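You operate a simulated robot arm through the tools that you are given. There is no shell and no other tool. Be economical: measure what you need, move in short steps, check, and stop when the job is done.

You run a simulated two-armed robot. Do the job below in one go: nothing can be reset, and whatever is moved stays where it is left.

## Task
Hold the beige tray on the top of the red stand steady with one hand and put the orange relay in it with the other.

Only the result counts: the job must be done as asked and must still hold three seconds after the hand-in. Knocking over, shifting, dropping, spilling or breaking anything else fails it.

## Robot
Two 7-joint arms with two-finger parallel grippers on one trunk, on a base that drives. Base frame: it is fixed to the floor where the robot stands at the start and does not move with it; the origin is under the middle of the robot, x ahead of it, y to its left, z up; the surface under the hand at the start is at about z = 810. Lengths are in mm, angles in degrees, forces in N, time in s.
The left shoulder is at the start at [70, 134, 1024], the right one opposite. With the tool pointing down near the work surface each hand reaches from about 100 to 640 mm from the robot's upright axis, wherever it stands, measured 20 degrees to its own side. Places, roughly: beige tray [2750, 3250, 750]. Payload 1.57 kg a hand.
The TCP of each hand is the grasp point between the finger pads, 30 mm short of the fingertips. In the tool frame z runs along the fingers and y along their closing line. Largest opening 80 mm; finger width 17, thickness 12; the body of the gripper, 40 by 82 mm, starts 80 mm behind the TCP.
Orientation is that of the tool frame in the base frame, as [roll, pitch, yaw] about the fixed x, y, z axes, in that order (R = Rz(yaw) Ry(pitch) Rx(roll)). With the fingers straight down and closing along the base's y, the tool's x points along the base's -x, its y along +y and its z along -z.

## Interface
- The arms move only by the tool apply_moves. It takes "left_rows", "right_rows" or both (then of equal length, played together; a hand with none holds still); each is a list of rows, each an object (a shift or turn left out is 0, a gripper value left out holds the last) with "translation": the shift along the tool's x, y, z in mm, a list of three; "rot": the turn, a rotation vector about the tool's x, y, z in rad, a list of three; "gripper": the opening, from 0 (shut) to 1 (fully open). In form: [{"translation": [dx, dy, dz], "rot": [rx, ry, rz], "gripper": gripper}, ...]. A call has 1 to 20 rows; each row shifts and turns the commanded pose from where the row before left it, along the tool's axes as they then stand. Rows are played at 5 a second. More than 50 mm and 8.6 degrees between two rows, or a gripper value outside its range, and nothing of the call is played. A pose out of reach is approached as far as the arm can. The call stops where the force on the tool passes 40 N (or 10 N more than at its start, if that is more) or the arm is blocked; 0.2 s more then pass. Each finger travels about 153 mm/s and halts on what it meets, pressing with about 23 N; the grip force reading is that of the motor and also rises with nothing between the fingers. The clock runs only during rows and for 0.2 s after the last one: add rows that do not move to give the fingers time. It gives the time, the measured TCP pose, the force on the tool (base axes), the opening and the grip force at its end, in the units of the frame above (readings bear some noise), with the torque about the TCP (base axes, N m) and any sound that the robot's microphone picked up.
- Cameras (640 x 400 px; columns grow to the right, rows downward): "scene" is now at [137.6, 1.2, 1276.9]; the picture's right is [0.02, -1.00, 0.00], its down [-0.42, -0.01, -0.91] and it looks along [0.91, 0.02, -0.42] (base axes); focal length 248 px, centre (320, 200). "left" rides on the left gripper at [72, 7, -122] in its tool frame; the picture's right is [-0.09, 1.00, 0.00], its down [-0.84, -0.08, -0.54] and it looks along [-0.54, -0.05, 0.84] (tool axes); focal length 238 px, centre (320, 200). "right" rides on the right gripper at [72, -7, -122] in its tool frame; the picture's right is [0.09, 1.00, 0.00], its down [-0.84, 0.08, -0.54] and it looks along [-0.54, 0.05, 0.84] (tool axes); focal length 238 px, centre (320, 200). There is no depth. A picture from a camera that has moved, and an enlarged one, comes with that camera's place and axes in the base frame and with its lens. The place of the scene camera against the robot may be out by one fixed shift of up to 18 mm in any direction.
- capture(camera): a new picture of that camera. No time passes.
- slide_trunk(by): slides the trunk up (or, below 0, down) by that many mm; the arms and the scene camera ride with it, the base frame stays. It gives what a move gives, with no picture.
- base_move(legs): drives the robot by 1 to 6 legs, each [ahead, left, turn to the left] in mm, mm and degrees, along the robot's own axes; the way and the turn of a leg run together, so that a leg with both is an arc; at most 1500 mm and 180 degrees a leg. The arms and the cameras ride along, it lands a little off, and it stops where it bumps. It gives what a move gives.
- pan_tilt(pan, tilt): turns the head with the scene camera to pan (to the left, within 86 degrees either way) and tilt (down, from -29 to 69), counted from straight ahead of the robot. It gives what a move gives.
- inspect(camera, box): a new picture of the part [left, top, right, bottom] of that camera's present view, enlarged. No time passes.
- sign_off(): hands the job in; it is judged then, once.

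Go step by step. Nothing tells you exact positions but the pictures and the camera data: compare them with the known pose of the tool, close in by small moves and look again before you grip or let go. The budget is 120 turns and 92 pictures, counting those below and the enlarged ones. Unless the task says otherwise, let go and move clear before handing in, and close with one line.

The tools are called after ">>>" by a JSON object that holds its "op" and its "data". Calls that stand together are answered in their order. apply_moves: Moves the arms, as the interface text tells. Its arguments: {"type":"object","properties":{"left_rows":{"type":"array","items":{"type":"object","properties":{"translation":{"type":"array","items":{"type":"number"}},"rot":{"type":"array","items":{"type":"number"}},"gripper":{"type":"number"}}}},"right_rows":{"type":"array","items":{"type":"object","properties":{"translation":{"type":"array","items":{"type":"number"}},"rot":{"type":"array","items":{"type":"number"}},"gripper":{"type":"number"}}}}},"required":[]} The other tools are called the same way: slide_trunk (by) slides the trunk up or down; base_move (legs) drives the base; pan_tilt (pan, tilt) turns the head that bears the scene camera; capture (camera) takes a picture; inspect (camera, box) takes an enlarged picture of a part of a camera's view; sign_off () hands the job in.

At the start:

```text
t: 0.0
left_ee_pos: [497.8, 177.5, 1138.3]
left_orientation: [-180.0, 0.1, 180.0]
left_force: [-0.2, -0.1, -0.6]
left_wrist_torque: [-0.01, 0.05, 0.0]
left_width: 79.9
left_finger_force: 0.1
right_ee_pos: [419.2, -162.5, 1075.3]
right_orientation: [-180.0, 0.0, -180.0]
right_force: [-0.6, 0.2, 0.5]
right_wrist_torque: [0.02, 0.02, -0.02]
right_width: 79.9
right_finger_force: 0.0
trunk travel left (down, up): [-597.0, 343.0]
robot x, y, heading: [3.1, -2.2, 0.2]
head pan, tilt: [1.3, 24.6]
```

scene: 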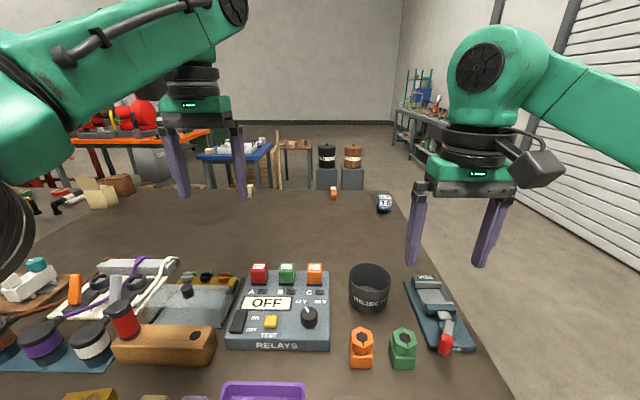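
right: 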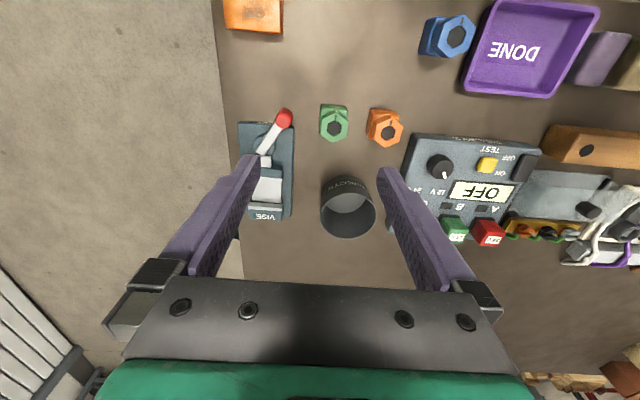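
left: 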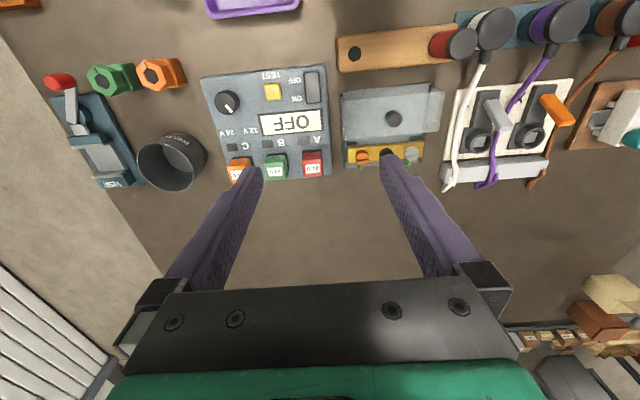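

I see a relay tester with red, green and orange relays on it, and the tray is far off to the front left. I'll look closer at the relays and toward the tray.

>>> {"op": "inspect", "data": {"camera": "scene", "box": [220, 170, 420, 360]}}

>>> {"op": "inspect", "data": {"camera": "left", "box": [190, 50, 350, 200]}}

>>> {"op": "pan_tilt", "data": {"pan": 50, "tilt": 10}}

>>> {"op": "capture", "data": {"camera": "scene"}}

```text
2.11 times, centred on (320, 265) of scene
camera zoom: at [137.6, 1.2, 1276.9], right [0.02, -1.0, 0.0], down [-0.42, -0.01, -0.91], along [0.91, 0.02, -0.42], focal length 521 px, centre (320, 63)
```

zoom: 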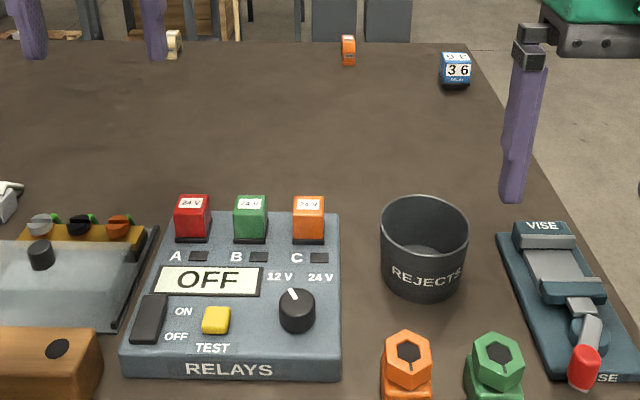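

```text
2.67 times, centred on (270, 125) of left
camera zoom: at [424.3, 184.7, 1259.6], right [0.09, 1.0, 0.0], down [0.84, -0.08, 0.54], along [0.54, -0.05, -0.84], focal length 636 px, centre (453, 400)
```

zoom: 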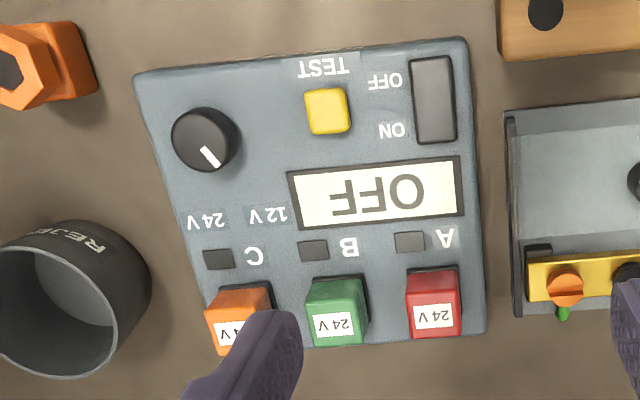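

```text
t: 1.2
left_ee_pos: [497.6, 177.6, 1137.6]
left_orientation: [180.0, 0.0, -180.0]
left_force: [0.2, 0.4, 0.0]
left_wrist_torque: [0.01, 0.0, 0.0]
left_width: 80.2
left_finger_force: 0.1
right_ee_pos: [418.9, -161.9, 1074.1]
right_orientation: [180.0, 0.0, -180.0]
right_force: [0.4, -0.3, -0.3]
right_wrist_torque: [-0.04, -0.02, -0.01]
right_width: 79.9
right_finger_force: 0.0
trunk travel left (down, up): [-597.0, 343.0]
robot x, y, heading: [-4.1, 1.0, 0.2]
head pan, tilt: [50.0, 10.0]
```

```text
86 pictures are left
camera scene: at [105.3, 70.2, 1300.5], right [0.77, -0.64, 0.0], down [-0.11, -0.13, -0.98], along [0.63, 0.75, -0.17], focal length 248 px, centre (320, 200)
```

scene: 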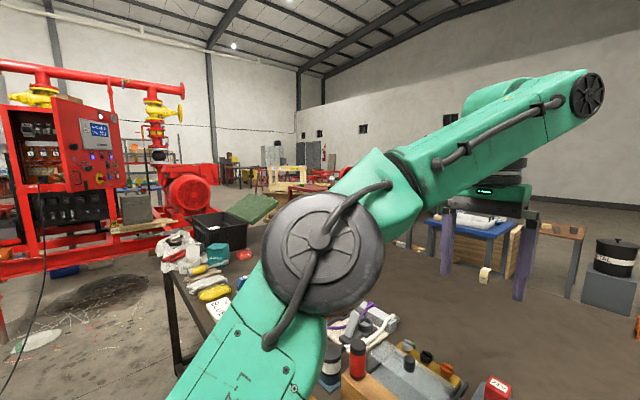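

The orange relay (24 V, slot C) looks to be at about [595, 25, 896]. I'll check the small orange item at the back of the table and the table's front edge, so I know whether I can drive closer.

>>> {"op": "pan_tilt", "data": {"pan": 0, "tilt": 55}}

>>> {"op": "capture", "data": {"camera": "scene"}}

>>> {"op": "inspect", "data": {"camera": "scene", "box": [280, 20, 420, 100]}}

```text
t: 2.4
left_ee_pos: [497.4, 178.6, 1137.9]
left_orientation: [-180.0, 0.0, -179.9]
left_force: [0.3, 0.6, 0.0]
left_wrist_torque: [0.02, 0.01, -0.02]
left_width: 79.7
left_finger_force: 0.0
right_ee_pos: [419.3, -161.8, 1073.8]
right_orientation: [-180.0, 0.0, 180.0]
right_force: [-0.3, -0.3, -0.3]
right_wrist_torque: [0.02, 0.05, -0.01]
right_width: 80.1
right_finger_force: 0.1
trunk travel left (down, up): [-597.0, 343.0]
robot x, y, heading: [1.6, 3.6, -0.1]
head pan, tilt: [0.0, 55.0]
```

```text
85 pictures are left
camera scene: at [117.6, -0.8, 1232.2], right [0.0, -1.0, 0.0], down [-0.82, 0.0, -0.57], along [0.57, 0.0, -0.82], focal length 248 px, centre (320, 200)
```

scene: 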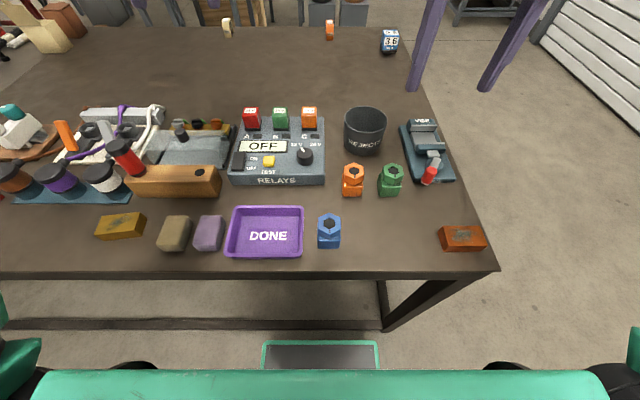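

```text
4.57 times, centred on (350, 60) of scene
camera zoom: at [117.6, -0.8, 1232.2], right [0.0, -1.0, 0.0], down [-0.82, 0.0, -0.57], along [0.57, 0.0, -0.82], focal length 1132 px, centre (183, 840)
```

zoom: 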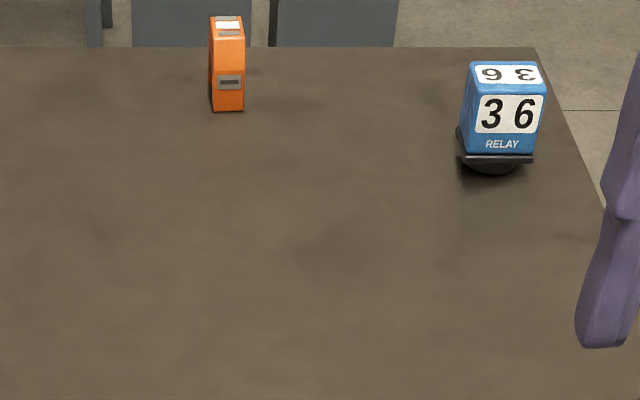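

The relay on the tester is clearly labelled 24 V among the three relays. I'll come in with the left hand above it and check with its camera.

>>> {"op": "apply_moves", "data": {"left_rows": [{"translation": [-19, -31, 25], "gripper": 0.78}, {"translation": [-19, -31, 25]}, {"translation": [-19, -31, 25]}, {"translation": [-19, -31, 25]}, {"translation": [-19, -31, 25]}, {"translation": [0, 0, 0]}]}}

>>> {"op": "capture", "data": {"camera": "left"}}

>>> {"op": "capture", "data": {"camera": "scene"}}

```text
t: 3.8
left_ee_pos: [553.9, 39.0, 1018.6]
left_orientation: [-180.0, 0.1, -180.0]
left_force: [0.0, 0.3, -0.3]
left_wrist_torque: [0.01, -0.01, 0.0]
left_width: 62.5
left_finger_force: 0.1
left hand out of reach, approached as far as the arm can: row 3, 4, 5
right_ee_pos: [419.4, -161.6, 1074.0]
right_orientation: [-179.9, 0.1, 180.0]
right_force: [-0.2, -0.5, -0.8]
right_wrist_torque: [-0.02, 0.02, -0.03]
right_width: 80.0
right_finger_force: 0.1
trunk travel left (down, up): [-597.0, 343.0]
robot x, y, heading: [0.4, -1.0, 0.0]
head pan, tilt: [0.0, 55.0]
```

```text
83 pictures are left
camera left: at [480.8, 45.3, 1139.7], right [0.09, 1.0, 0.0], down [0.84, -0.08, 0.54], along [0.54, -0.05, -0.84], focal length 238 px, centre (320, 200)
```

left: 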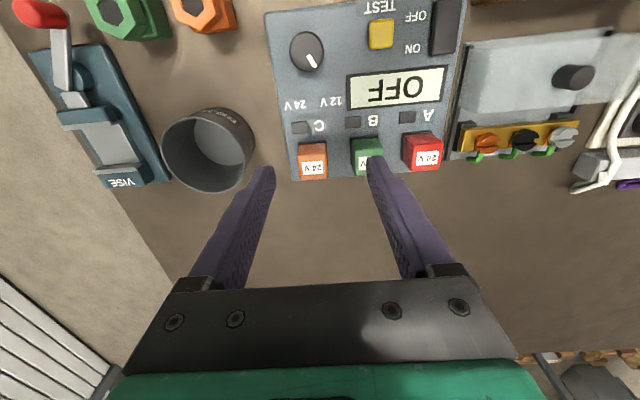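

```text
82 pictures are left
camera scene: at [117.6, -1.2, 1232.2], right [0.0, -1.0, 0.0], down [-0.82, 0.0, -0.57], along [0.57, 0.0, -0.82], focal length 248 px, centre (320, 200)
```

scene: 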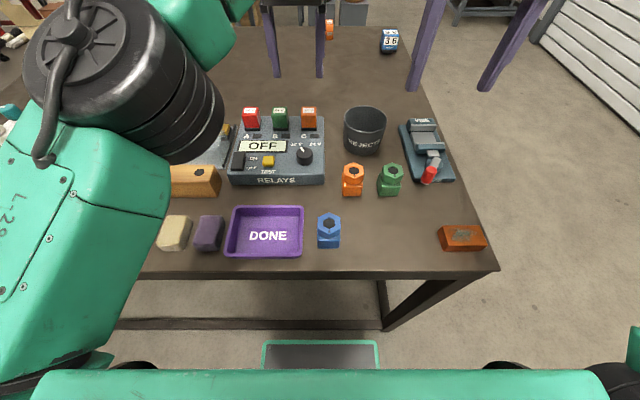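

The arm runs out of reach about 40 mm short of the relay, which is at about [594, 26, 897]. The table edge is about 60 mm ahead of the base, so I'll drive 42 mm forward.

>>> {"op": "base_move", "data": {"legs": [[42, 0, 0]]}}

>>> {"op": "capture", "data": {"camera": "scene"}}

>>> {"op": "capture", "data": {"camera": "left"}}

```text
t: 4.6
left_ee_pos: [594.3, 39.7, 1020.0]
left_orientation: [180.0, 0.2, -180.0]
left_force: [0.2, -0.6, 0.0]
left_wrist_torque: [0.0, 0.0, 0.0]
left_width: 62.5
left_finger_force: 0.1
right_ee_pos: [459.7, -160.5, 1075.0]
right_orientation: [180.0, 0.1, 180.0]
right_force: [0.2, -0.1, 1.1]
right_wrist_torque: [0.02, 0.01, 0.0]
right_width: 80.1
right_finger_force: 0.0
trunk travel left (down, up): [-597.0, 343.0]
robot x, y, heading: [38.0, -1.9, 0.1]
head pan, tilt: [0.0, 55.0]
```

```text
81 pictures are left
camera scene: at [157.2, -1.0, 1232.5], right [0.0, -1.0, 0.0], down [-0.82, 0.0, -0.58], along [0.58, 0.0, -0.82], focal length 248 px, centre (320, 200)
```

scene: 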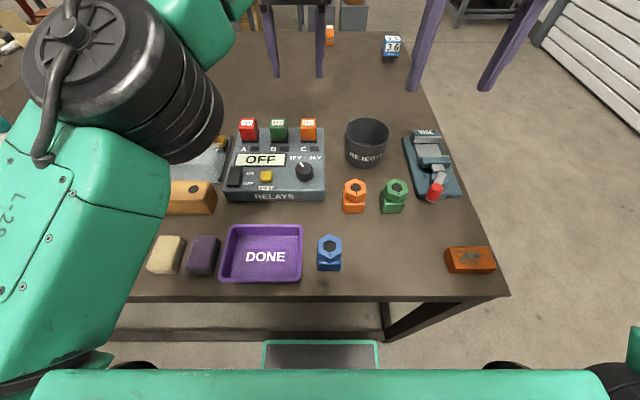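

```text
80 pictures are left
camera left: at [520.6, 45.9, 1141.5], right [0.09, 1.0, 0.0], down [0.83, -0.08, 0.55], along [0.54, -0.05, -0.84], focal length 238 px, centre (320, 200)
```

left: 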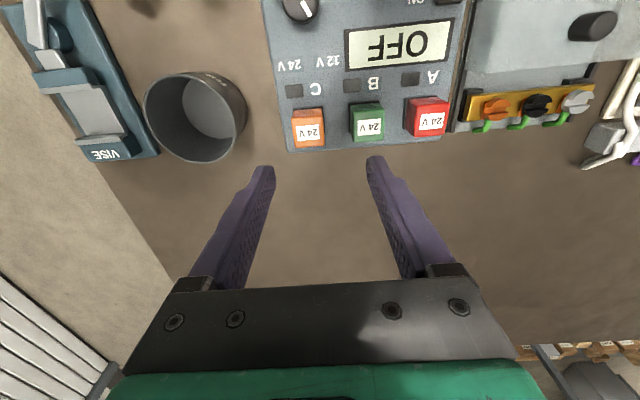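

The relay is almost under the hand, and the board is square to the base axes. I'll line up in y and come part way down.

>>> {"op": "apply_moves", "data": {"left_rows": [{"translation": [1, -12, 20]}, {"translation": [0, 0, 20]}, {"translation": [0, 0, 0]}]}}

>>> {"op": "capture", "data": {"camera": "left"}}

```text
t: 5.4
left_ee_pos: [595.4, 26.0, 978.7]
left_orientation: [-179.9, 0.1, -180.0]
left_force: [-0.7, -0.4, 0.5]
left_wrist_torque: [0.04, 0.02, -0.02]
left_width: 62.4
left_finger_force: 0.1
right_ee_pos: [461.3, -161.4, 1075.2]
right_orientation: [-179.9, 0.1, -179.9]
right_force: [-0.7, 1.2, -0.7]
right_wrist_torque: [-0.01, -0.02, -0.05]
right_width: 80.1
right_finger_force: 0.1
trunk travel left (down, up): [-597.0, 343.0]
robot x, y, heading: [40.5, -1.9, -0.0]
head pan, tilt: [0.0, 55.0]
```

```text
79 pictures are left
camera left: at [521.8, 33.8, 1099.4], right [0.09, 1.0, 0.0], down [0.84, -0.08, 0.54], along [0.54, -0.05, -0.84], focal length 238 px, centre (320, 200)
```

left: 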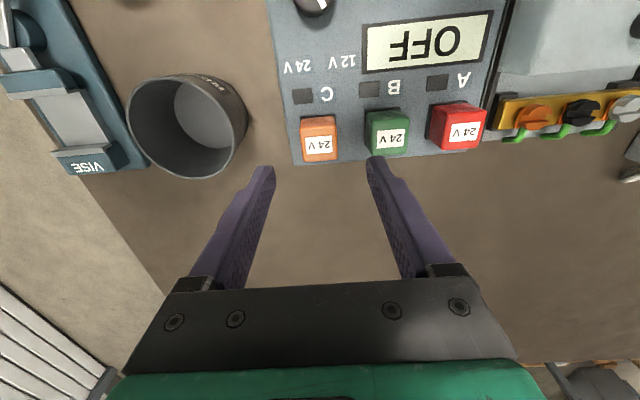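

The alignment is good. I'll descend 60 mm and look again before the last part.

>>> {"op": "apply_moves", "data": {"left_rows": [{"translation": [0, 0, 20]}, {"translation": [0, 0, 20]}, {"translation": [0, 0, 20]}, {"translation": [0, 0, 0]}]}}

>>> {"op": "capture", "data": {"camera": "left"}}

>>> {"op": "inspect", "data": {"camera": "scene", "box": [220, 80, 380, 200]}}

```text
t: 6.4
left_ee_pos: [595.0, 26.6, 918.7]
left_orientation: [-180.0, 0.2, -180.0]
left_force: [-0.5, 0.6, 0.6]
left_wrist_torque: [-0.01, 0.0, 0.01]
left_width: 62.6
left_finger_force: 0.0
right_ee_pos: [461.7, -162.4, 1074.1]
right_orientation: [180.0, 0.0, -180.0]
right_force: [-0.1, -0.1, 0.0]
right_wrist_torque: [-0.03, -0.01, 0.01]
right_width: 79.8
right_finger_force: 0.0
trunk travel left (down, up): [-597.0, 343.0]
robot x, y, heading: [39.2, -1.5, 0.0]
head pan, tilt: [0.0, 55.0]
```

```text
78 pictures are left
camera left: at [521.5, 34.8, 1041.2], right [0.09, 1.0, 0.0], down [0.84, -0.08, 0.54], along [0.54, -0.05, -0.84], focal length 238 px, centre (320, 200)
```

left: 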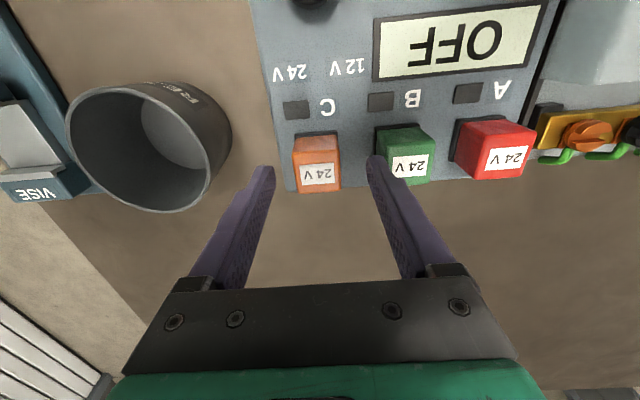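

```text
3.33 times, centred on (300, 140) of scene
camera zoom: at [159.6, -1.0, 1232.2], right [0.0, -1.0, 0.0], down [-0.82, 0.0, -0.57], along [0.57, 0.0, -0.82], focal length 826 px, centre (387, 400)
```

zoom: 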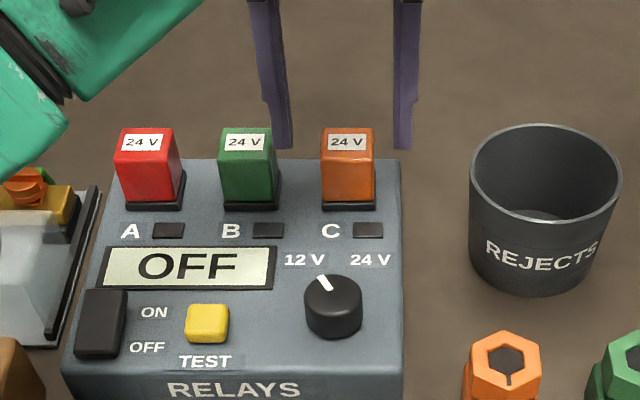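

The left finger is a bit close to the green relay, so I'll narrow the opening to about 50 mm. Then I'll go down the last 25 mm.

>>> {"op": "apply_moves", "data": {"left_rows": [{"translation": [0, 0.7, 0], "gripper": 0.62}, {"translation": [0, 0, 0]}, {"translation": [0, 0, 13]}, {"translation": [0, 0, 12]}, {"translation": [0, 0, 0]}]}}

>>> {"op": "capture", "data": {"camera": "left"}}

>>> {"op": "inspect", "data": {"camera": "scene", "box": [220, 80, 380, 200]}}

```text
t: 7.6
left_ee_pos: [595.6, 25.9, 892.6]
left_orientation: [-179.9, 0.1, 180.0]
left_force: [-0.4, 1.0, -0.4]
left_wrist_torque: [0.02, 0.01, 0.01]
left_width: 49.3
left_finger_force: 0.0
right_ee_pos: [461.0, -162.0, 1074.7]
right_orientation: [180.0, 0.1, -179.9]
right_force: [-2.1, 0.5, 0.3]
right_wrist_torque: [0.01, 0.02, 0.0]
right_width: 79.9
right_finger_force: 0.0
trunk travel left (down, up): [-597.0, 343.0]
robot x, y, heading: [42.7, 0.1, -0.3]
head pan, tilt: [0.0, 55.0]
```

```text
76 pictures are left
camera left: at [522.4, 34.2, 1014.8], right [0.09, 1.0, 0.0], down [0.84, -0.08, 0.54], along [0.54, -0.05, -0.84], focal length 238 px, centre (320, 200)
```

left: 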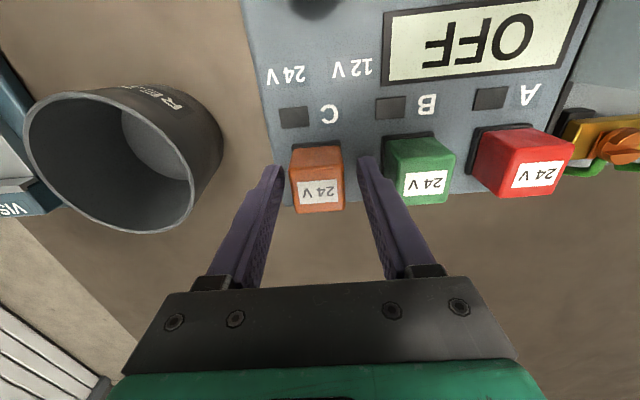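

```text
3.33 times, centred on (300, 140) of scene
camera zoom: at [159.6, -1.0, 1232.2], right [0.0, -1.0, 0.0], down [-0.82, 0.0, -0.57], along [0.57, 0.0, -0.82], focal length 826 px, centre (387, 400)
```

zoom: 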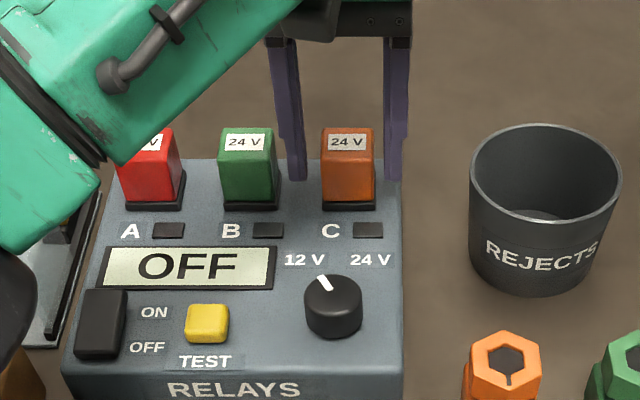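

The fingers straddle the relay with clearance on both sides. I'll close the grip.

>>> {"op": "apply_moves", "data": {"left_rows": [{"gripper": 0.45}, {"gripper": 0.2}, {"gripper": 0.2}, {"gripper": 0.2}]}}

>>> {"op": "capture", "data": {"camera": "left"}}

```text
t: 8.6
left_ee_pos: [595.3, 26.8, 891.7]
left_orientation: [180.0, 0.2, -179.9]
left_force: [-1.1, -0.4, -0.3]
left_wrist_torque: [-0.02, 0.04, -0.01]
left_width: 33.4
left_finger_force: 22.9
right_ee_pos: [462.2, -161.1, 1073.7]
right_orientation: [-180.0, -0.1, -180.0]
right_force: [0.6, -0.1, 1.1]
right_wrist_torque: [0.0, -0.02, -0.01]
right_width: 80.0
right_finger_force: 0.1
trunk travel left (down, up): [-597.0, 343.0]
robot x, y, heading: [43.5, 1.9, 0.0]
head pan, tilt: [0.0, 55.0]
```

```text
74 pictures are left
camera left: at [522.6, 34.1, 1014.6], right [0.09, 1.0, 0.0], down [0.84, -0.08, 0.54], along [0.54, -0.05, -0.84], focal length 238 px, centre (320, 200)
```

left: 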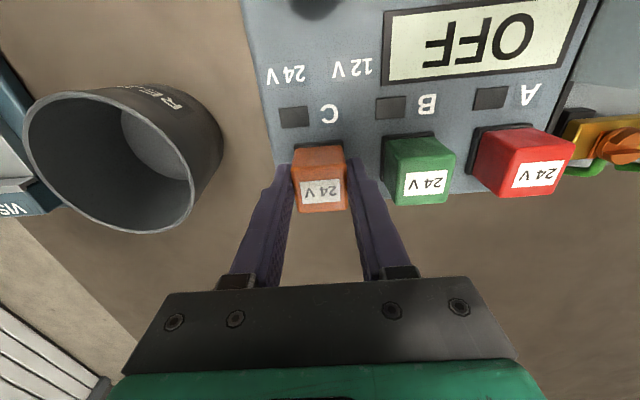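

The relay is gripped at 33 mm with 23 N. I'll pull it straight up slowly.

>>> {"op": "apply_moves", "data": {"left_rows": [{"translation": [0, 0, -4], "gripper": 0.1}, {"translation": [0, 0, -6]}, {"translation": [0, 0, -10]}, {"translation": [0, 0, -20]}, {"translation": [0, 0, 0]}]}}

>>> {"op": "capture", "data": {"camera": "left"}}

>>> {"op": "inspect", "data": {"camera": "scene", "box": [220, 80, 380, 200]}}

```text
t: 9.8
left_ee_pos: [596.1, 27.4, 933.1]
left_orientation: [-180.0, 0.1, -179.9]
left_force: [1.0, -0.4, -0.9]
left_wrist_torque: [-0.03, 0.02, 0.01]
left_width: 33.0
left_finger_force: 23.0
right_ee_pos: [461.2, -162.1, 1074.3]
right_orientation: [180.0, 0.0, 180.0]
right_force: [0.3, 1.1, -0.4]
right_wrist_torque: [0.03, 0.01, 0.0]
right_width: 80.0
right_finger_force: 0.1
trunk travel left (down, up): [-597.0, 343.0]
robot x, y, heading: [43.2, -0.4, -0.0]
head pan, tilt: [0.0, 55.0]
```

```text
73 pictures are left
camera left: at [522.9, 35.3, 1055.2], right [0.09, 1.0, 0.0], down [0.84, -0.08, 0.54], along [0.54, -0.05, -0.84], focal length 238 px, centre (320, 200)
```

left: 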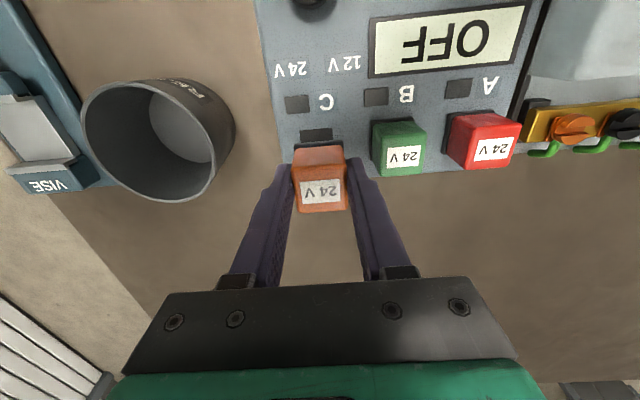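

```text
3.33 times, centred on (300, 140) of scene
camera zoom: at [160.2, -0.9, 1232.1], right [0.0, -1.0, 0.0], down [-0.82, 0.0, -0.57], along [0.57, 0.0, -0.82], focal length 826 px, centre (387, 400)
```

zoom: 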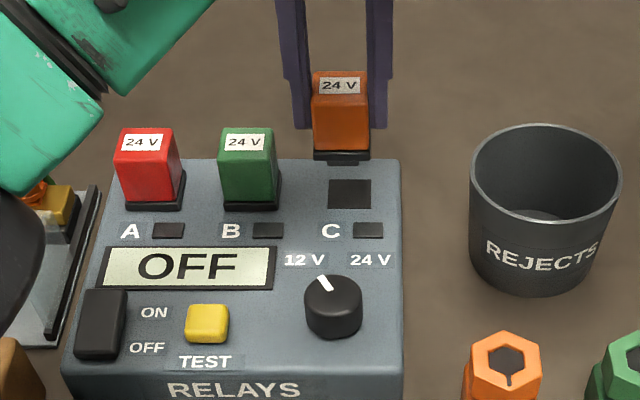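

The relay is out and firmly held. I'll lift it clear, pull the arm in, and back away from the table.

>>> {"op": "apply_moves", "data": {"left_rows": [{"translation": [0, 0, -35]}, {"translation": [0, 0, -35]}, {"translation": [0, 0, -35]}, {"translation": [15, 10, -35]}, {"translation": [30, 20, -20]}, {"translation": [30, 20, 0]}, {"translation": [30, 20, 0]}, {"translation": [30, 20, 0]}, {"translation": [30, 20, 0]}, {"translation": [0, 0, 0]}]}}

>>> {"op": "base_move", "data": {"legs": [[-300, 0, 0]]}}

>>> {"op": "pan_tilt", "data": {"pan": 30, "tilt": 12}}

>>> {"op": "capture", "data": {"camera": "scene"}}

```text
t: 12.0
left_ee_pos: [425.3, 141.7, 1079.6]
left_orientation: [180.0, 0.0, -180.0]
left_force: [0.4, 0.1, 0.3]
left_wrist_torque: [0.01, 0.0, 0.02]
left_width: 33.1
left_finger_force: 23.2
left hand out of reach, approached as far as the arm can: row 3
right_ee_pos: [461.8, -161.9, 1075.1]
right_orientation: [180.0, 0.0, -179.9]
right_force: [0.5, -0.7, -0.4]
right_wrist_torque: [0.01, -0.01, -0.02]
right_width: 79.9
right_finger_force: 0.1
trunk travel left (down, up): [-597.0, 343.0]
robot x, y, heading: [42.8, 0.4, -0.2]
head pan, tilt: [0.0, 55.0]
```

```text
t: 14.1
left_ee_pos: [118.5, 142.5, 1078.6]
left_orientation: [-180.0, 0.1, -179.6]
left_force: [0.3, -0.2, -1.0]
left_wrist_torque: [-0.02, -0.02, 0.0]
left_width: 33.0
left_finger_force: 22.4
right_ee_pos: [159.0, -159.7, 1074.5]
right_orientation: [179.9, 0.1, -179.6]
right_force: [0.2, -0.5, 0.0]
right_wrist_torque: [0.01, -0.01, 0.02]
right_width: 80.0
right_finger_force: 0.1
trunk travel left (down, up): [-597.0, 343.0]
robot x, y, heading: [-265.5, 3.7, 0.3]
head pan, tilt: [0.0, 55.0]
```

```text
t: 15.2
left_ee_pos: [120.3, 142.4, 1079.6]
left_orientation: [180.0, 0.1, -179.7]
left_force: [-0.6, 0.1, -0.7]
left_wrist_torque: [-0.02, 0.04, 0.01]
left_width: 33.0
left_finger_force: 22.7
right_ee_pos: [158.7, -160.1, 1075.0]
right_orientation: [180.0, 0.0, -179.8]
right_force: [0.5, -0.7, -0.1]
right_wrist_torque: [-0.01, 0.03, 0.0]
right_width: 79.8
right_finger_force: 0.0
trunk travel left (down, up): [-597.0, 343.0]
robot x, y, heading: [-259.4, -2.2, 0.5]
head pan, tilt: [30.0, 12.0]
```

```text
71 pictures are left
camera scene: at [-135.4, 45.6, 1297.2], right [0.5, -0.86, 0.0], down [-0.18, -0.11, -0.98], along [0.84, 0.49, -0.21], focal length 248 px, centre (320, 200)
```

scene: 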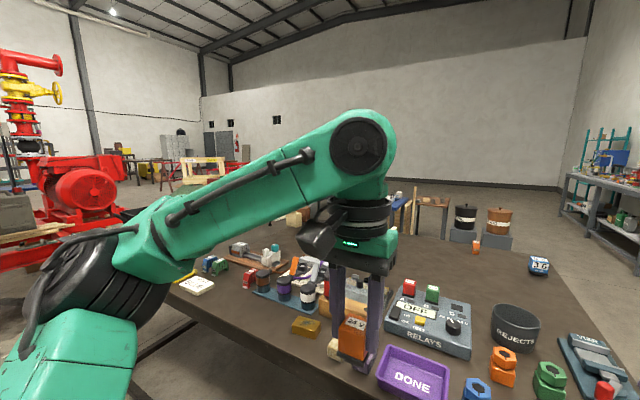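

I've backed away and still hold the relay. I'll turn left and survey the way around the table.

>>> {"op": "base_move", "data": {"legs": [[-150, 0, 0], [0, 0, 90]]}}

>>> {"op": "pan_tilt", "data": {"pan": 0, "tilt": 20}}

>>> {"op": "capture", "data": {"camera": "scene"}}

>>> {"op": "pan_tilt", "data": {"pan": -50, "tilt": 12}}

>>> {"op": "capture", "data": {"camera": "scene"}}

```text
t: 20.4
left_ee_pos: [-549.7, 381.2, 1079.5]
left_orientation: [-180.0, 0.1, -90.6]
left_force: [-0.1, 0.5, -1.1]
left_wrist_torque: [-0.02, 0.04, 0.0]
left_width: 33.1
left_finger_force: 22.9
right_ee_pos: [-245.2, 415.9, 1074.7]
right_orientation: [-180.0, 0.0, -90.6]
right_force: [0.4, -0.5, -0.2]
right_wrist_torque: [0.0, -0.03, 0.02]
right_width: 80.0
right_finger_force: 0.1
trunk travel left (down, up): [-597.0, 343.0]
robot x, y, heading: [-414.5, -3.4, 89.3]
head pan, tilt: [30.0, 12.0]
```

```text
t: 21.3
left_ee_pos: [-549.9, 381.7, 1078.6]
left_orientation: [179.9, 0.1, -90.6]
left_force: [0.3, 0.1, -0.7]
left_wrist_torque: [-0.01, 0.0, 0.01]
left_width: 33.1
left_finger_force: 23.2
right_ee_pos: [-244.5, 416.7, 1074.4]
right_orientation: [-179.9, 0.0, -90.4]
right_force: [0.5, -0.2, -0.5]
right_wrist_torque: [0.01, 0.01, 0.02]
right_width: 80.0
right_finger_force: 0.0
trunk travel left (down, up): [-597.0, 343.0]
robot x, y, heading: [-409.6, -4.6, 89.4]
head pan, tilt: [0.0, 20.0]
```

```text
70 pictures are left
camera scene: at [-414.8, 141.1, 1284.3], right [1.0, -0.01, 0.0], down [0.0, -0.34, -0.94], along [0.01, 0.94, -0.34], focal length 248 px, centre (320, 200)
```

scene: 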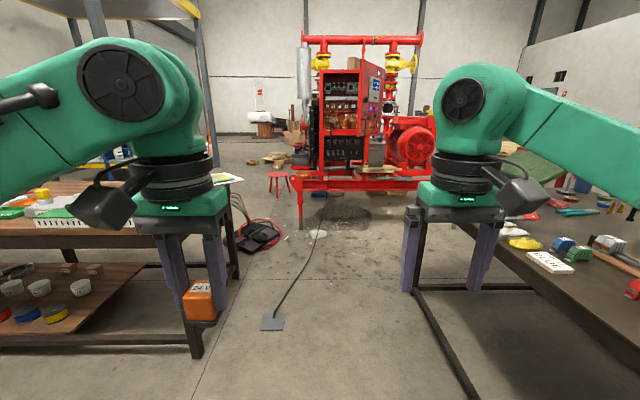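

```text
t: 22.5
left_ee_pos: [-550.2, 382.4, 1079.0]
left_orientation: [-179.9, 0.0, -90.6]
left_force: [0.3, 0.5, -1.0]
left_wrist_torque: [0.01, -0.01, -0.02]
left_width: 33.0
left_finger_force: 23.1
right_ee_pos: [-245.6, 416.5, 1075.7]
right_orientation: [180.0, -0.1, -90.6]
right_force: [-0.9, 0.3, -0.8]
right_wrist_torque: [0.0, -0.01, -0.01]
right_width: 79.9
right_finger_force: 0.1
trunk travel left (down, up): [-597.0, 343.0]
robot x, y, heading: [-411.9, -4.5, 89.3]
head pan, tilt: [-50.0, 12.0]
```

```text
69 pictures are left
camera scene: at [-343.7, 107.2, 1297.3], right [0.63, -0.77, 0.0], down [-0.16, -0.13, -0.98], along [0.76, 0.62, -0.21], focal length 248 px, centre (320, 200)
```

scene: 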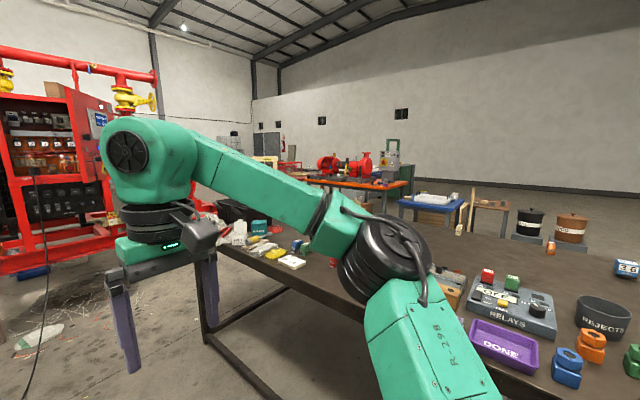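

The aisle ahead is clear; the long table ends near y≈1240 and a red skid starts near y≈2690. I'll drive up the aisle and look to the right.

>>> {"op": "base_move", "data": {"legs": [[1400, 0, 0]]}}

>>> {"op": "pan_tilt", "data": {"pan": -40, "tilt": 15}}

>>> {"op": "capture", "data": {"camera": "scene"}}

>>> {"op": "pan_tilt", "data": {"pan": -80, "tilt": 15}}

>>> {"op": "capture", "data": {"camera": "scene"}}

```text
t: 29.7
left_ee_pos: [-543.0, 1836.0, 1080.0]
left_orientation: [-180.0, 0.2, -90.0]
left_force: [0.6, 0.0, -0.6]
left_wrist_torque: [-0.02, 0.03, -0.01]
left_width: 33.4
left_finger_force: 22.9
right_ee_pos: [-240.0, 1874.0, 1074.7]
right_orientation: [180.0, 0.1, -90.1]
right_force: [-1.0, 0.4, 0.8]
right_wrist_torque: [0.0, -0.02, 0.0]
right_width: 80.2
right_finger_force: 0.0
trunk travel left (down, up): [-597.0, 343.0]
robot x, y, heading: [-403.8, 1453.4, 89.9]
head pan, tilt: [-50.0, 12.0]
```

```text
t: 30.4
left_ee_pos: [-543.6, 1837.3, 1079.6]
left_orientation: [-180.0, 0.1, -90.1]
left_force: [0.4, 0.2, -1.4]
left_wrist_torque: [0.0, -0.03, -0.01]
left_width: 32.9
left_finger_force: 22.8
right_ee_pos: [-239.4, 1873.1, 1074.9]
right_orientation: [180.0, 0.0, -90.2]
right_force: [-0.3, -0.1, -0.6]
right_wrist_torque: [-0.01, -0.05, -0.04]
right_width: 80.3
right_finger_force: 0.1
trunk travel left (down, up): [-597.0, 343.0]
robot x, y, heading: [-406.4, 1454.8, 89.8]
head pan, tilt: [-40.0, 15.0]
```

```text
68 pictures are left
camera scene: at [-346.5, 1575.3, 1292.4], right [0.76, -0.64, 0.0], down [-0.17, -0.2, -0.97], along [0.62, 0.74, -0.26], focal length 248 px, centre (320, 200)
```

scene: 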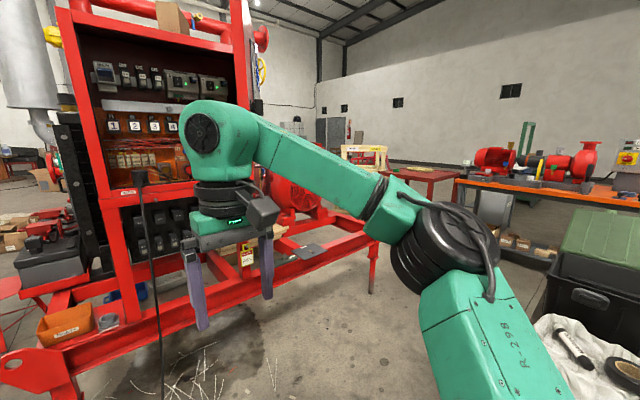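

```text
t: 31.5
left_ee_pos: [-543.3, 1836.7, 1079.1]
left_orientation: [-180.0, 0.2, -90.1]
left_force: [1.6, 0.7, -0.9]
left_wrist_torque: [-0.01, -0.02, 0.01]
left_width: 33.1
left_finger_force: 23.0
right_ee_pos: [-239.7, 1873.3, 1073.6]
right_orientation: [180.0, -0.1, -90.1]
right_force: [-0.4, 0.1, -0.2]
right_wrist_torque: [-0.01, -0.01, -0.01]
right_width: 80.0
right_finger_force: 0.0
trunk travel left (down, up): [-597.0, 343.0]
robot x, y, heading: [-402.4, 1453.4, 89.7]
head pan, tilt: [-80.0, 15.0]
```

```text
67 pictures are left
camera scene: at [-314.7, 1520.0, 1292.4], right [0.17, -0.98, 0.0], down [-0.25, -0.04, -0.97], along [0.95, 0.17, -0.26], focal length 248 px, centre (320, 200)
```

scene: 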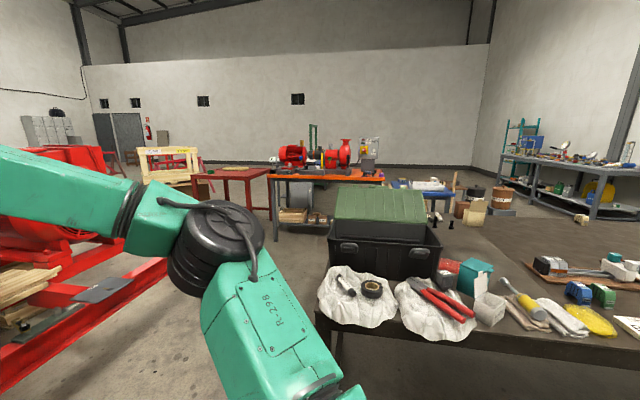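

The red table holding the beige tray is visible at far front left, where the rough position says. I'll turn right here, strafe into the corridor centre (y≈2150), and drive along it.

>>> {"op": "base_move", "data": {"legs": [[0, 0, -90], [0, 690, 0]]}}

>>> {"op": "pan_tilt", "data": {"pan": 0, "tilt": 25}}

>>> {"op": "capture", "data": {"camera": "scene"}}

```text
t: 38.1
left_ee_pos: [-5.9, 2072.3, 1082.0]
left_orientation: [-179.9, 1.8, 176.9]
left_force: [38.1, -2.9, -5.0]
left_wrist_torque: [0.11, 4.43, -1.52]
left_width: 33.1
left_finger_force: 23.3
right_ee_pos: [26.0, 1776.9, 1074.2]
right_orientation: [-179.9, 0.0, 179.2]
right_force: [-0.4, -0.5, -0.3]
right_wrist_torque: [0.0, 0.01, 0.03]
right_width: 79.9
right_finger_force: 0.1
trunk travel left (down, up): [-597.0, 343.0]
robot x, y, heading: [-393.4, 1942.2, -0.9]
head pan, tilt: [-80.0, 15.0]
stopped in leg 2: the force on the tool passed its limit at 175 N (the readings are from after the stop); the commanded pose is now the measured one
```

```text
t: 39.7
left_ee_pos: [-5.8, 2072.5, 1081.3]
left_orientation: [-179.9, 1.8, 177.1]
left_force: [39.4, -10.6, -5.5]
left_wrist_torque: [0.91, 4.6, -1.44]
left_width: 33.1
left_finger_force: 22.5
right_ee_pos: [24.9, 1775.7, 1075.3]
right_orientation: [-179.9, 0.0, 179.2]
right_force: [-0.6, 0.1, -0.4]
right_wrist_torque: [0.02, 0.01, 0.03]
right_width: 80.2
right_finger_force: 0.0
trunk travel left (down, up): [-597.0, 343.0]
robot x, y, heading: [-389.2, 1943.2, -1.2]
head pan, tilt: [0.0, 25.0]
```

```text
66 pictures are left
camera scene: at [-253.5, 1940.4, 1276.1], right [-0.02, -1.0, 0.0], down [-0.42, 0.01, -0.91], along [0.91, -0.02, -0.42], focal length 248 px, centre (320, 200)
```

scene: 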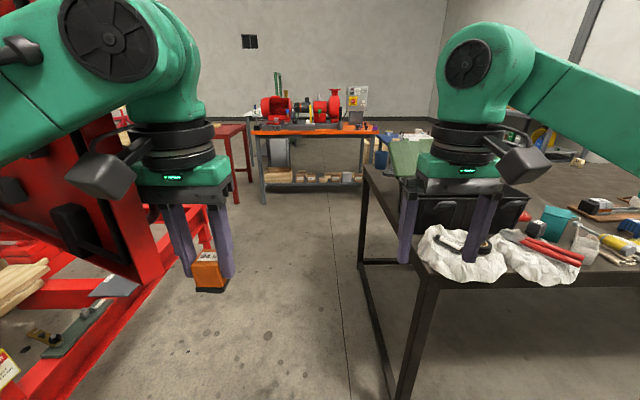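

The left hand touched the red cabinet's open door, which comes out further than I judged. I'll strafe straight back to the right.

>>> {"op": "base_move", "data": {"legs": [[0, -90, 0]]}}

>>> {"op": "pan_tilt", "data": {"pan": 60, "tilt": 25}}

>>> {"op": "capture", "data": {"camera": "scene"}}

>>> {"op": "capture", "data": {"camera": "left"}}

```text
t: 40.8
left_ee_pos: [-8.3, 1984.3, 1081.7]
left_orientation: [-179.9, 1.7, 177.3]
left_force: [0.6, -0.9, -1.1]
left_wrist_torque: [-0.01, -0.02, -0.03]
left_width: 33.5
left_finger_force: 23.0
right_ee_pos: [22.7, 1686.5, 1074.4]
right_orientation: [-179.9, -0.1, 179.2]
right_force: [-0.6, -0.6, 0.0]
right_wrist_torque: [-0.01, -0.01, -0.03]
right_width: 80.0
right_finger_force: 0.1
trunk travel left (down, up): [-597.0, 343.0]
robot x, y, heading: [-394.2, 1855.0, -0.6]
head pan, tilt: [0.0, 25.0]
```

```text
t: 42.1
left_ee_pos: [-8.5, 1982.6, 1080.8]
left_orientation: [-179.9, 1.7, 177.2]
left_force: [-0.4, -0.7, -1.4]
left_wrist_torque: [0.0, 0.0, -0.01]
left_width: 33.5
left_finger_force: 22.6
right_ee_pos: [22.5, 1687.4, 1074.5]
right_orientation: [-179.9, 0.0, 179.4]
right_force: [-0.1, 0.4, -0.3]
right_wrist_torque: [0.06, 0.0, -0.02]
right_width: 80.0
right_finger_force: 0.1
trunk travel left (down, up): [-597.0, 343.0]
robot x, y, heading: [-395.1, 1851.6, -0.8]
head pan, tilt: [60.0, 25.0]
```

```text
65 pictures are left
camera scene: at [-300.5, 1931.3, 1276.2], right [0.86, -0.51, 0.0], down [-0.22, -0.36, -0.91], along [0.47, 0.78, -0.42], focal length 248 px, centre (320, 200)
```

scene: 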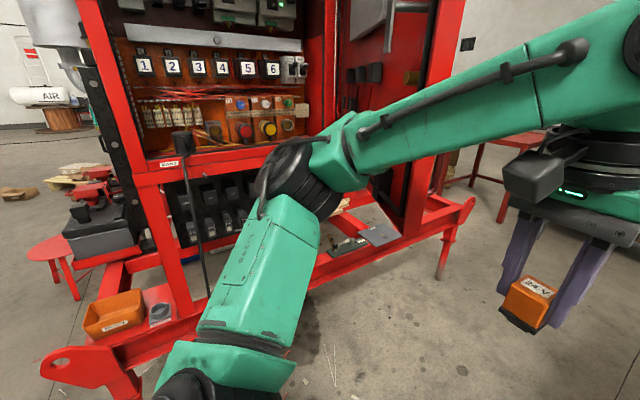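

```text
64 pictures are left
camera left: at [-84.9, 1994.4, 1201.1], right [0.14, 0.99, 0.0], down [0.82, -0.12, 0.57], along [0.56, -0.08, -0.82], focal length 238 px, centre (320, 200)
```

left: 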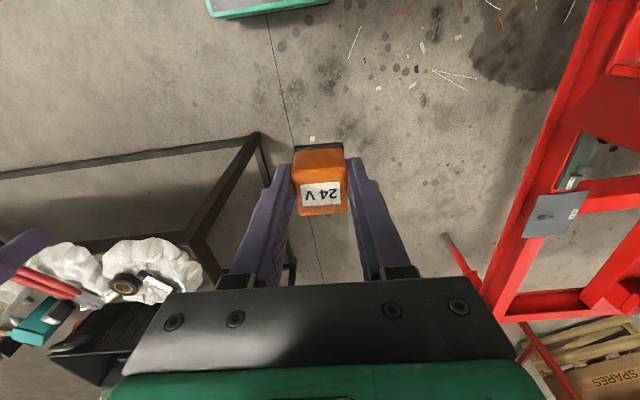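

The door's edge sits at about [-100, 2080] and my elbows stick out too far to pass between it and the table safely. I'll go back down the aisle and around the table's other end instead, where the floor looked open.

>>> {"op": "base_move", "data": {"legs": [[0, -950, 0], [0, -950, 0]]}}

>>> {"op": "pan_tilt", "data": {"pan": -70, "tilt": 25}}

>>> {"op": "capture", "data": {"camera": "scene"}}

>>> {"op": "pan_tilt", "data": {"pan": -25, "tilt": 20}}

>>> {"op": "capture", "data": {"camera": "scene"}}

```text
t: 51.5
left_ee_pos: [-45.5, 87.1, 1081.7]
left_orientation: [-179.9, 1.7, 176.2]
left_force: [-1.1, 0.1, -1.3]
left_wrist_torque: [0.0, -0.02, -0.03]
left_width: 33.4
left_finger_force: 22.5
right_ee_pos: [-20.2, -208.7, 1074.0]
right_orientation: [-179.9, 0.1, 178.3]
right_force: [0.3, 1.0, 0.4]
right_wrist_torque: [-0.01, 0.01, -0.02]
right_width: 80.2
right_finger_force: 0.1
trunk travel left (down, up): [-597.0, 343.0]
robot x, y, heading: [-433.8, -35.5, -2.1]
head pan, tilt: [60.0, 25.0]
```

```text
t: 53.6
left_ee_pos: [-46.9, 86.4, 1080.4]
left_orientation: [-179.9, 1.7, 176.2]
left_force: [-0.3, 0.2, -0.3]
left_wrist_torque: [0.0, -0.03, 0.01]
left_width: 33.2
left_finger_force: 23.6
right_ee_pos: [-19.2, -209.4, 1074.2]
right_orientation: [-179.9, 0.0, 178.3]
right_force: [-0.1, 0.0, 1.2]
right_wrist_torque: [-0.02, 0.01, 0.02]
right_width: 80.1
right_finger_force: 0.1
trunk travel left (down, up): [-597.0, 343.0]
robot x, y, heading: [-435.3, -31.4, -2.1]
head pan, tilt: [-70.0, 25.0]
```

```text
63 pictures are left
camera scene: at [-359.3, -125.2, 1276.2], right [-0.95, -0.31, 0.0], down [-0.13, 0.4, -0.91], along [0.28, -0.86, -0.42], focal length 248 px, centre (320, 200)
```

scene: 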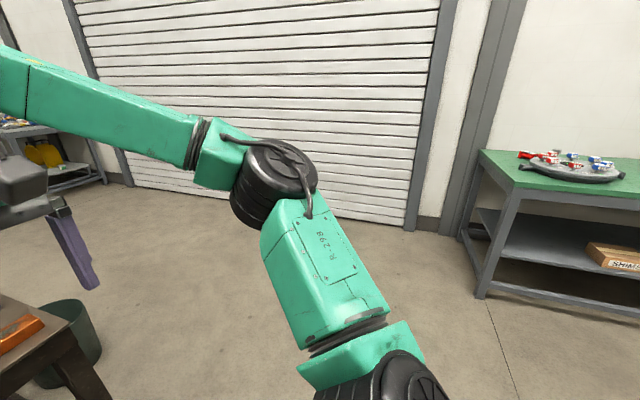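

```text
t: 54.8
left_ee_pos: [-45.3, 87.4, 1079.6]
left_orientation: [-179.9, 1.6, 176.3]
left_force: [-0.1, 0.0, -1.0]
left_wrist_torque: [0.01, 0.0, -0.03]
left_width: 33.3
left_finger_force: 23.1
right_ee_pos: [-19.5, -208.8, 1074.3]
right_orientation: [-179.8, 0.1, 178.3]
right_force: [0.6, -0.8, 0.4]
right_wrist_torque: [-0.02, -0.04, -0.03]
right_width: 80.0
right_finger_force: 0.1
trunk travel left (down, up): [-597.0, 343.0]
robot x, y, heading: [-431.3, -35.6, -2.1]
head pan, tilt: [-25.0, 20.0]
```

```text
62 pictures are left
camera scene: at [-304.9, -79.9, 1284.2], right [-0.45, -0.89, 0.0], down [-0.31, 0.16, -0.94], along [0.84, -0.43, -0.34], focal length 248 px, centre (320, 200)
```

scene: 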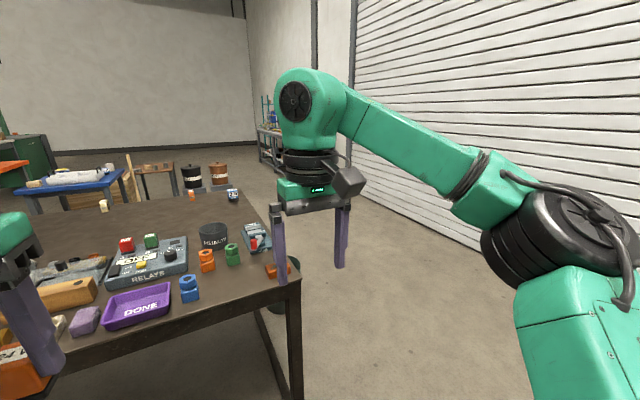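

The right side is open, with just a waste bin beside the table at about [1050, -540]. I'll strafe out to y≈-1350 and drive past the table.

>>> {"op": "base_move", "data": {"legs": [[0, 0, 2.1], [0, -1300, 0], [1150, 0, 0]]}}

>>> {"op": "pan_tilt", "data": {"pan": 0, "tilt": 20}}

>>> {"op": "capture", "data": {"camera": "scene"}}

>>> {"op": "pan_tilt", "data": {"pan": 35, "tilt": 15}}

>>> {"op": "capture", "data": {"camera": "scene"}}

```text
t: 67.3
left_ee_pos: [1115.5, -1205.5, 1081.0]
left_orientation: [-180.0, 1.7, 178.8]
left_force: [0.5, -0.2, -0.8]
left_wrist_torque: [0.01, -0.01, 0.0]
left_width: 33.0
left_finger_force: 23.2
right_ee_pos: [1155.5, -1500.0, 1074.0]
right_orientation: [-179.8, 0.0, -178.9]
right_force: [-0.5, 0.0, -0.4]
right_wrist_torque: [-0.01, 0.0, 0.04]
right_width: 80.3
right_finger_force: 0.0
trunk travel left (down, up): [-597.0, 343.0]
robot x, y, heading: [738.7, -1345.7, 0.8]
head pan, tilt: [-25.0, 20.0]
```

```text
t: 68.2
left_ee_pos: [1117.4, -1205.8, 1081.7]
left_orientation: [-179.9, 1.7, 178.9]
left_force: [0.3, 0.8, -0.5]
left_wrist_torque: [0.03, 0.0, 0.04]
left_width: 33.2
left_finger_force: 23.0
right_ee_pos: [1157.3, -1500.1, 1074.5]
right_orientation: [-179.8, 0.0, -178.9]
right_force: [-0.3, 0.6, 0.4]
right_wrist_torque: [0.02, 0.0, -0.01]
right_width: 79.9
right_finger_force: 0.0
trunk travel left (down, up): [-597.0, 343.0]
robot x, y, heading: [735.2, -1347.8, 1.0]
head pan, tilt: [0.0, 20.0]
```

```text
61 pictures are left
camera scene: at [873.4, -1345.5, 1284.3], right [0.01, -1.0, 0.0], down [-0.34, 0.0, -0.94], along [0.94, 0.01, -0.34], focal length 248 px, centre (320, 200)
```

scene: 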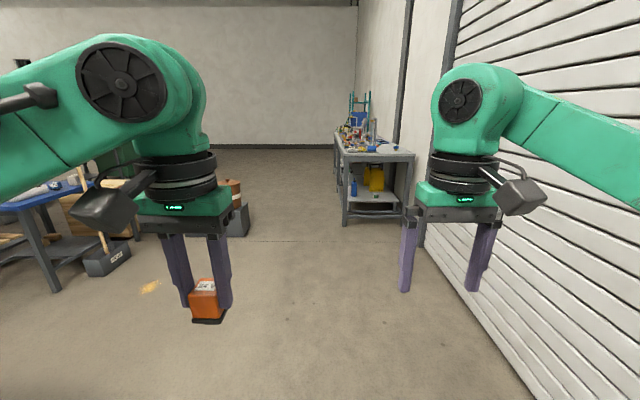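

```text
t: 69.2
left_ee_pos: [1115.6, -1205.0, 1082.0]
left_orientation: [-179.9, 1.6, 178.8]
left_force: [0.2, -0.8, -0.5]
left_wrist_torque: [-0.03, 0.0, -0.03]
left_width: 32.9
left_finger_force: 23.2
right_ee_pos: [1156.7, -1500.2, 1074.1]
right_orientation: [-180.0, 0.0, -179.0]
right_force: [-0.5, -0.7, 0.2]
right_wrist_torque: [0.0, 0.01, 0.01]
right_width: 80.0
right_finger_force: 0.0
trunk travel left (down, up): [-597.0, 343.0]
robot x, y, heading: [733.0, -1342.2, 0.7]
head pan, tilt: [35.0, 15.0]
```

```text
60 pictures are left
camera scene: at [856.2, -1292.1, 1292.4], right [0.58, -0.81, 0.0], down [-0.21, -0.15, -0.97], along [0.78, 0.56, -0.26], focal length 248 px, centre (320, 200)
```

scene: 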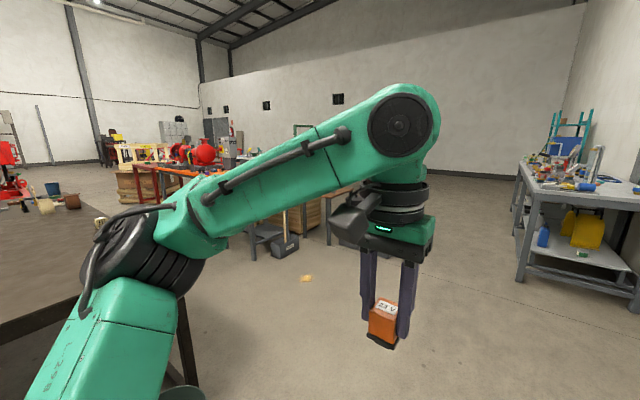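

Next I'll move ahead to x≈1770, turn left, and look up the gap between the big table (back edge x≈1230) and the blue table (x≈2395).

>>> {"op": "base_move", "data": {"legs": [[1010, 0, 0], [0, 0, 89]]}}

>>> {"op": "pan_tilt", "data": {"pan": 0, "tilt": 20}}

>>> {"op": "capture", "data": {"camera": "scene"}}

```text
t: 78.2
left_ee_pos: [1635.8, -938.8, 1082.2]
left_orientation: [-179.9, 1.7, -92.3]
left_force: [-0.1, 1.1, -0.3]
left_wrist_torque: [-0.01, 0.0, 0.01]
left_width: 33.1
left_finger_force: 22.9
right_ee_pos: [1932.6, -905.2, 1075.1]
right_orientation: [-179.9, 0.0, -90.3]
right_force: [0.0, -0.1, 0.6]
right_wrist_torque: [-0.01, -0.01, -0.02]
right_width: 80.1
right_finger_force: 0.0
trunk travel left (down, up): [-597.0, 343.0]
robot x, y, heading: [1768.5, -1322.2, 89.4]
head pan, tilt: [35.0, 15.0]
```

```text
t: 79.3
left_ee_pos: [1636.2, -940.0, 1081.0]
left_orientation: [-179.9, 1.7, -92.3]
left_force: [0.0, 0.0, -1.5]
left_wrist_torque: [-0.01, 0.02, -0.02]
left_width: 33.2
left_finger_force: 23.2
right_ee_pos: [1932.3, -905.1, 1073.6]
right_orientation: [-179.9, 0.0, -90.3]
right_force: [0.1, -0.3, -0.7]
right_wrist_torque: [0.02, 0.02, -0.02]
right_width: 80.1
right_finger_force: 0.2
trunk travel left (down, up): [-597.0, 343.0]
robot x, y, heading: [1767.7, -1326.6, 89.4]
head pan, tilt: [0.0, 20.0]
```

```text
59 pictures are left
camera scene: at [1763.9, -1180.7, 1284.3], right [1.0, -0.01, 0.0], down [0.0, -0.34, -0.94], along [0.01, 0.94, -0.34], focal length 248 px, centre (320, 200)
```

scene: 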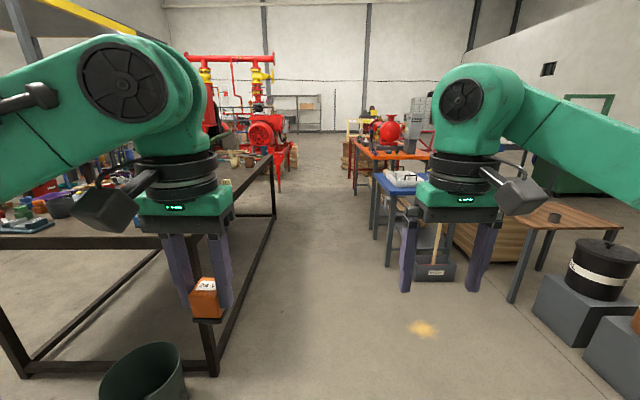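

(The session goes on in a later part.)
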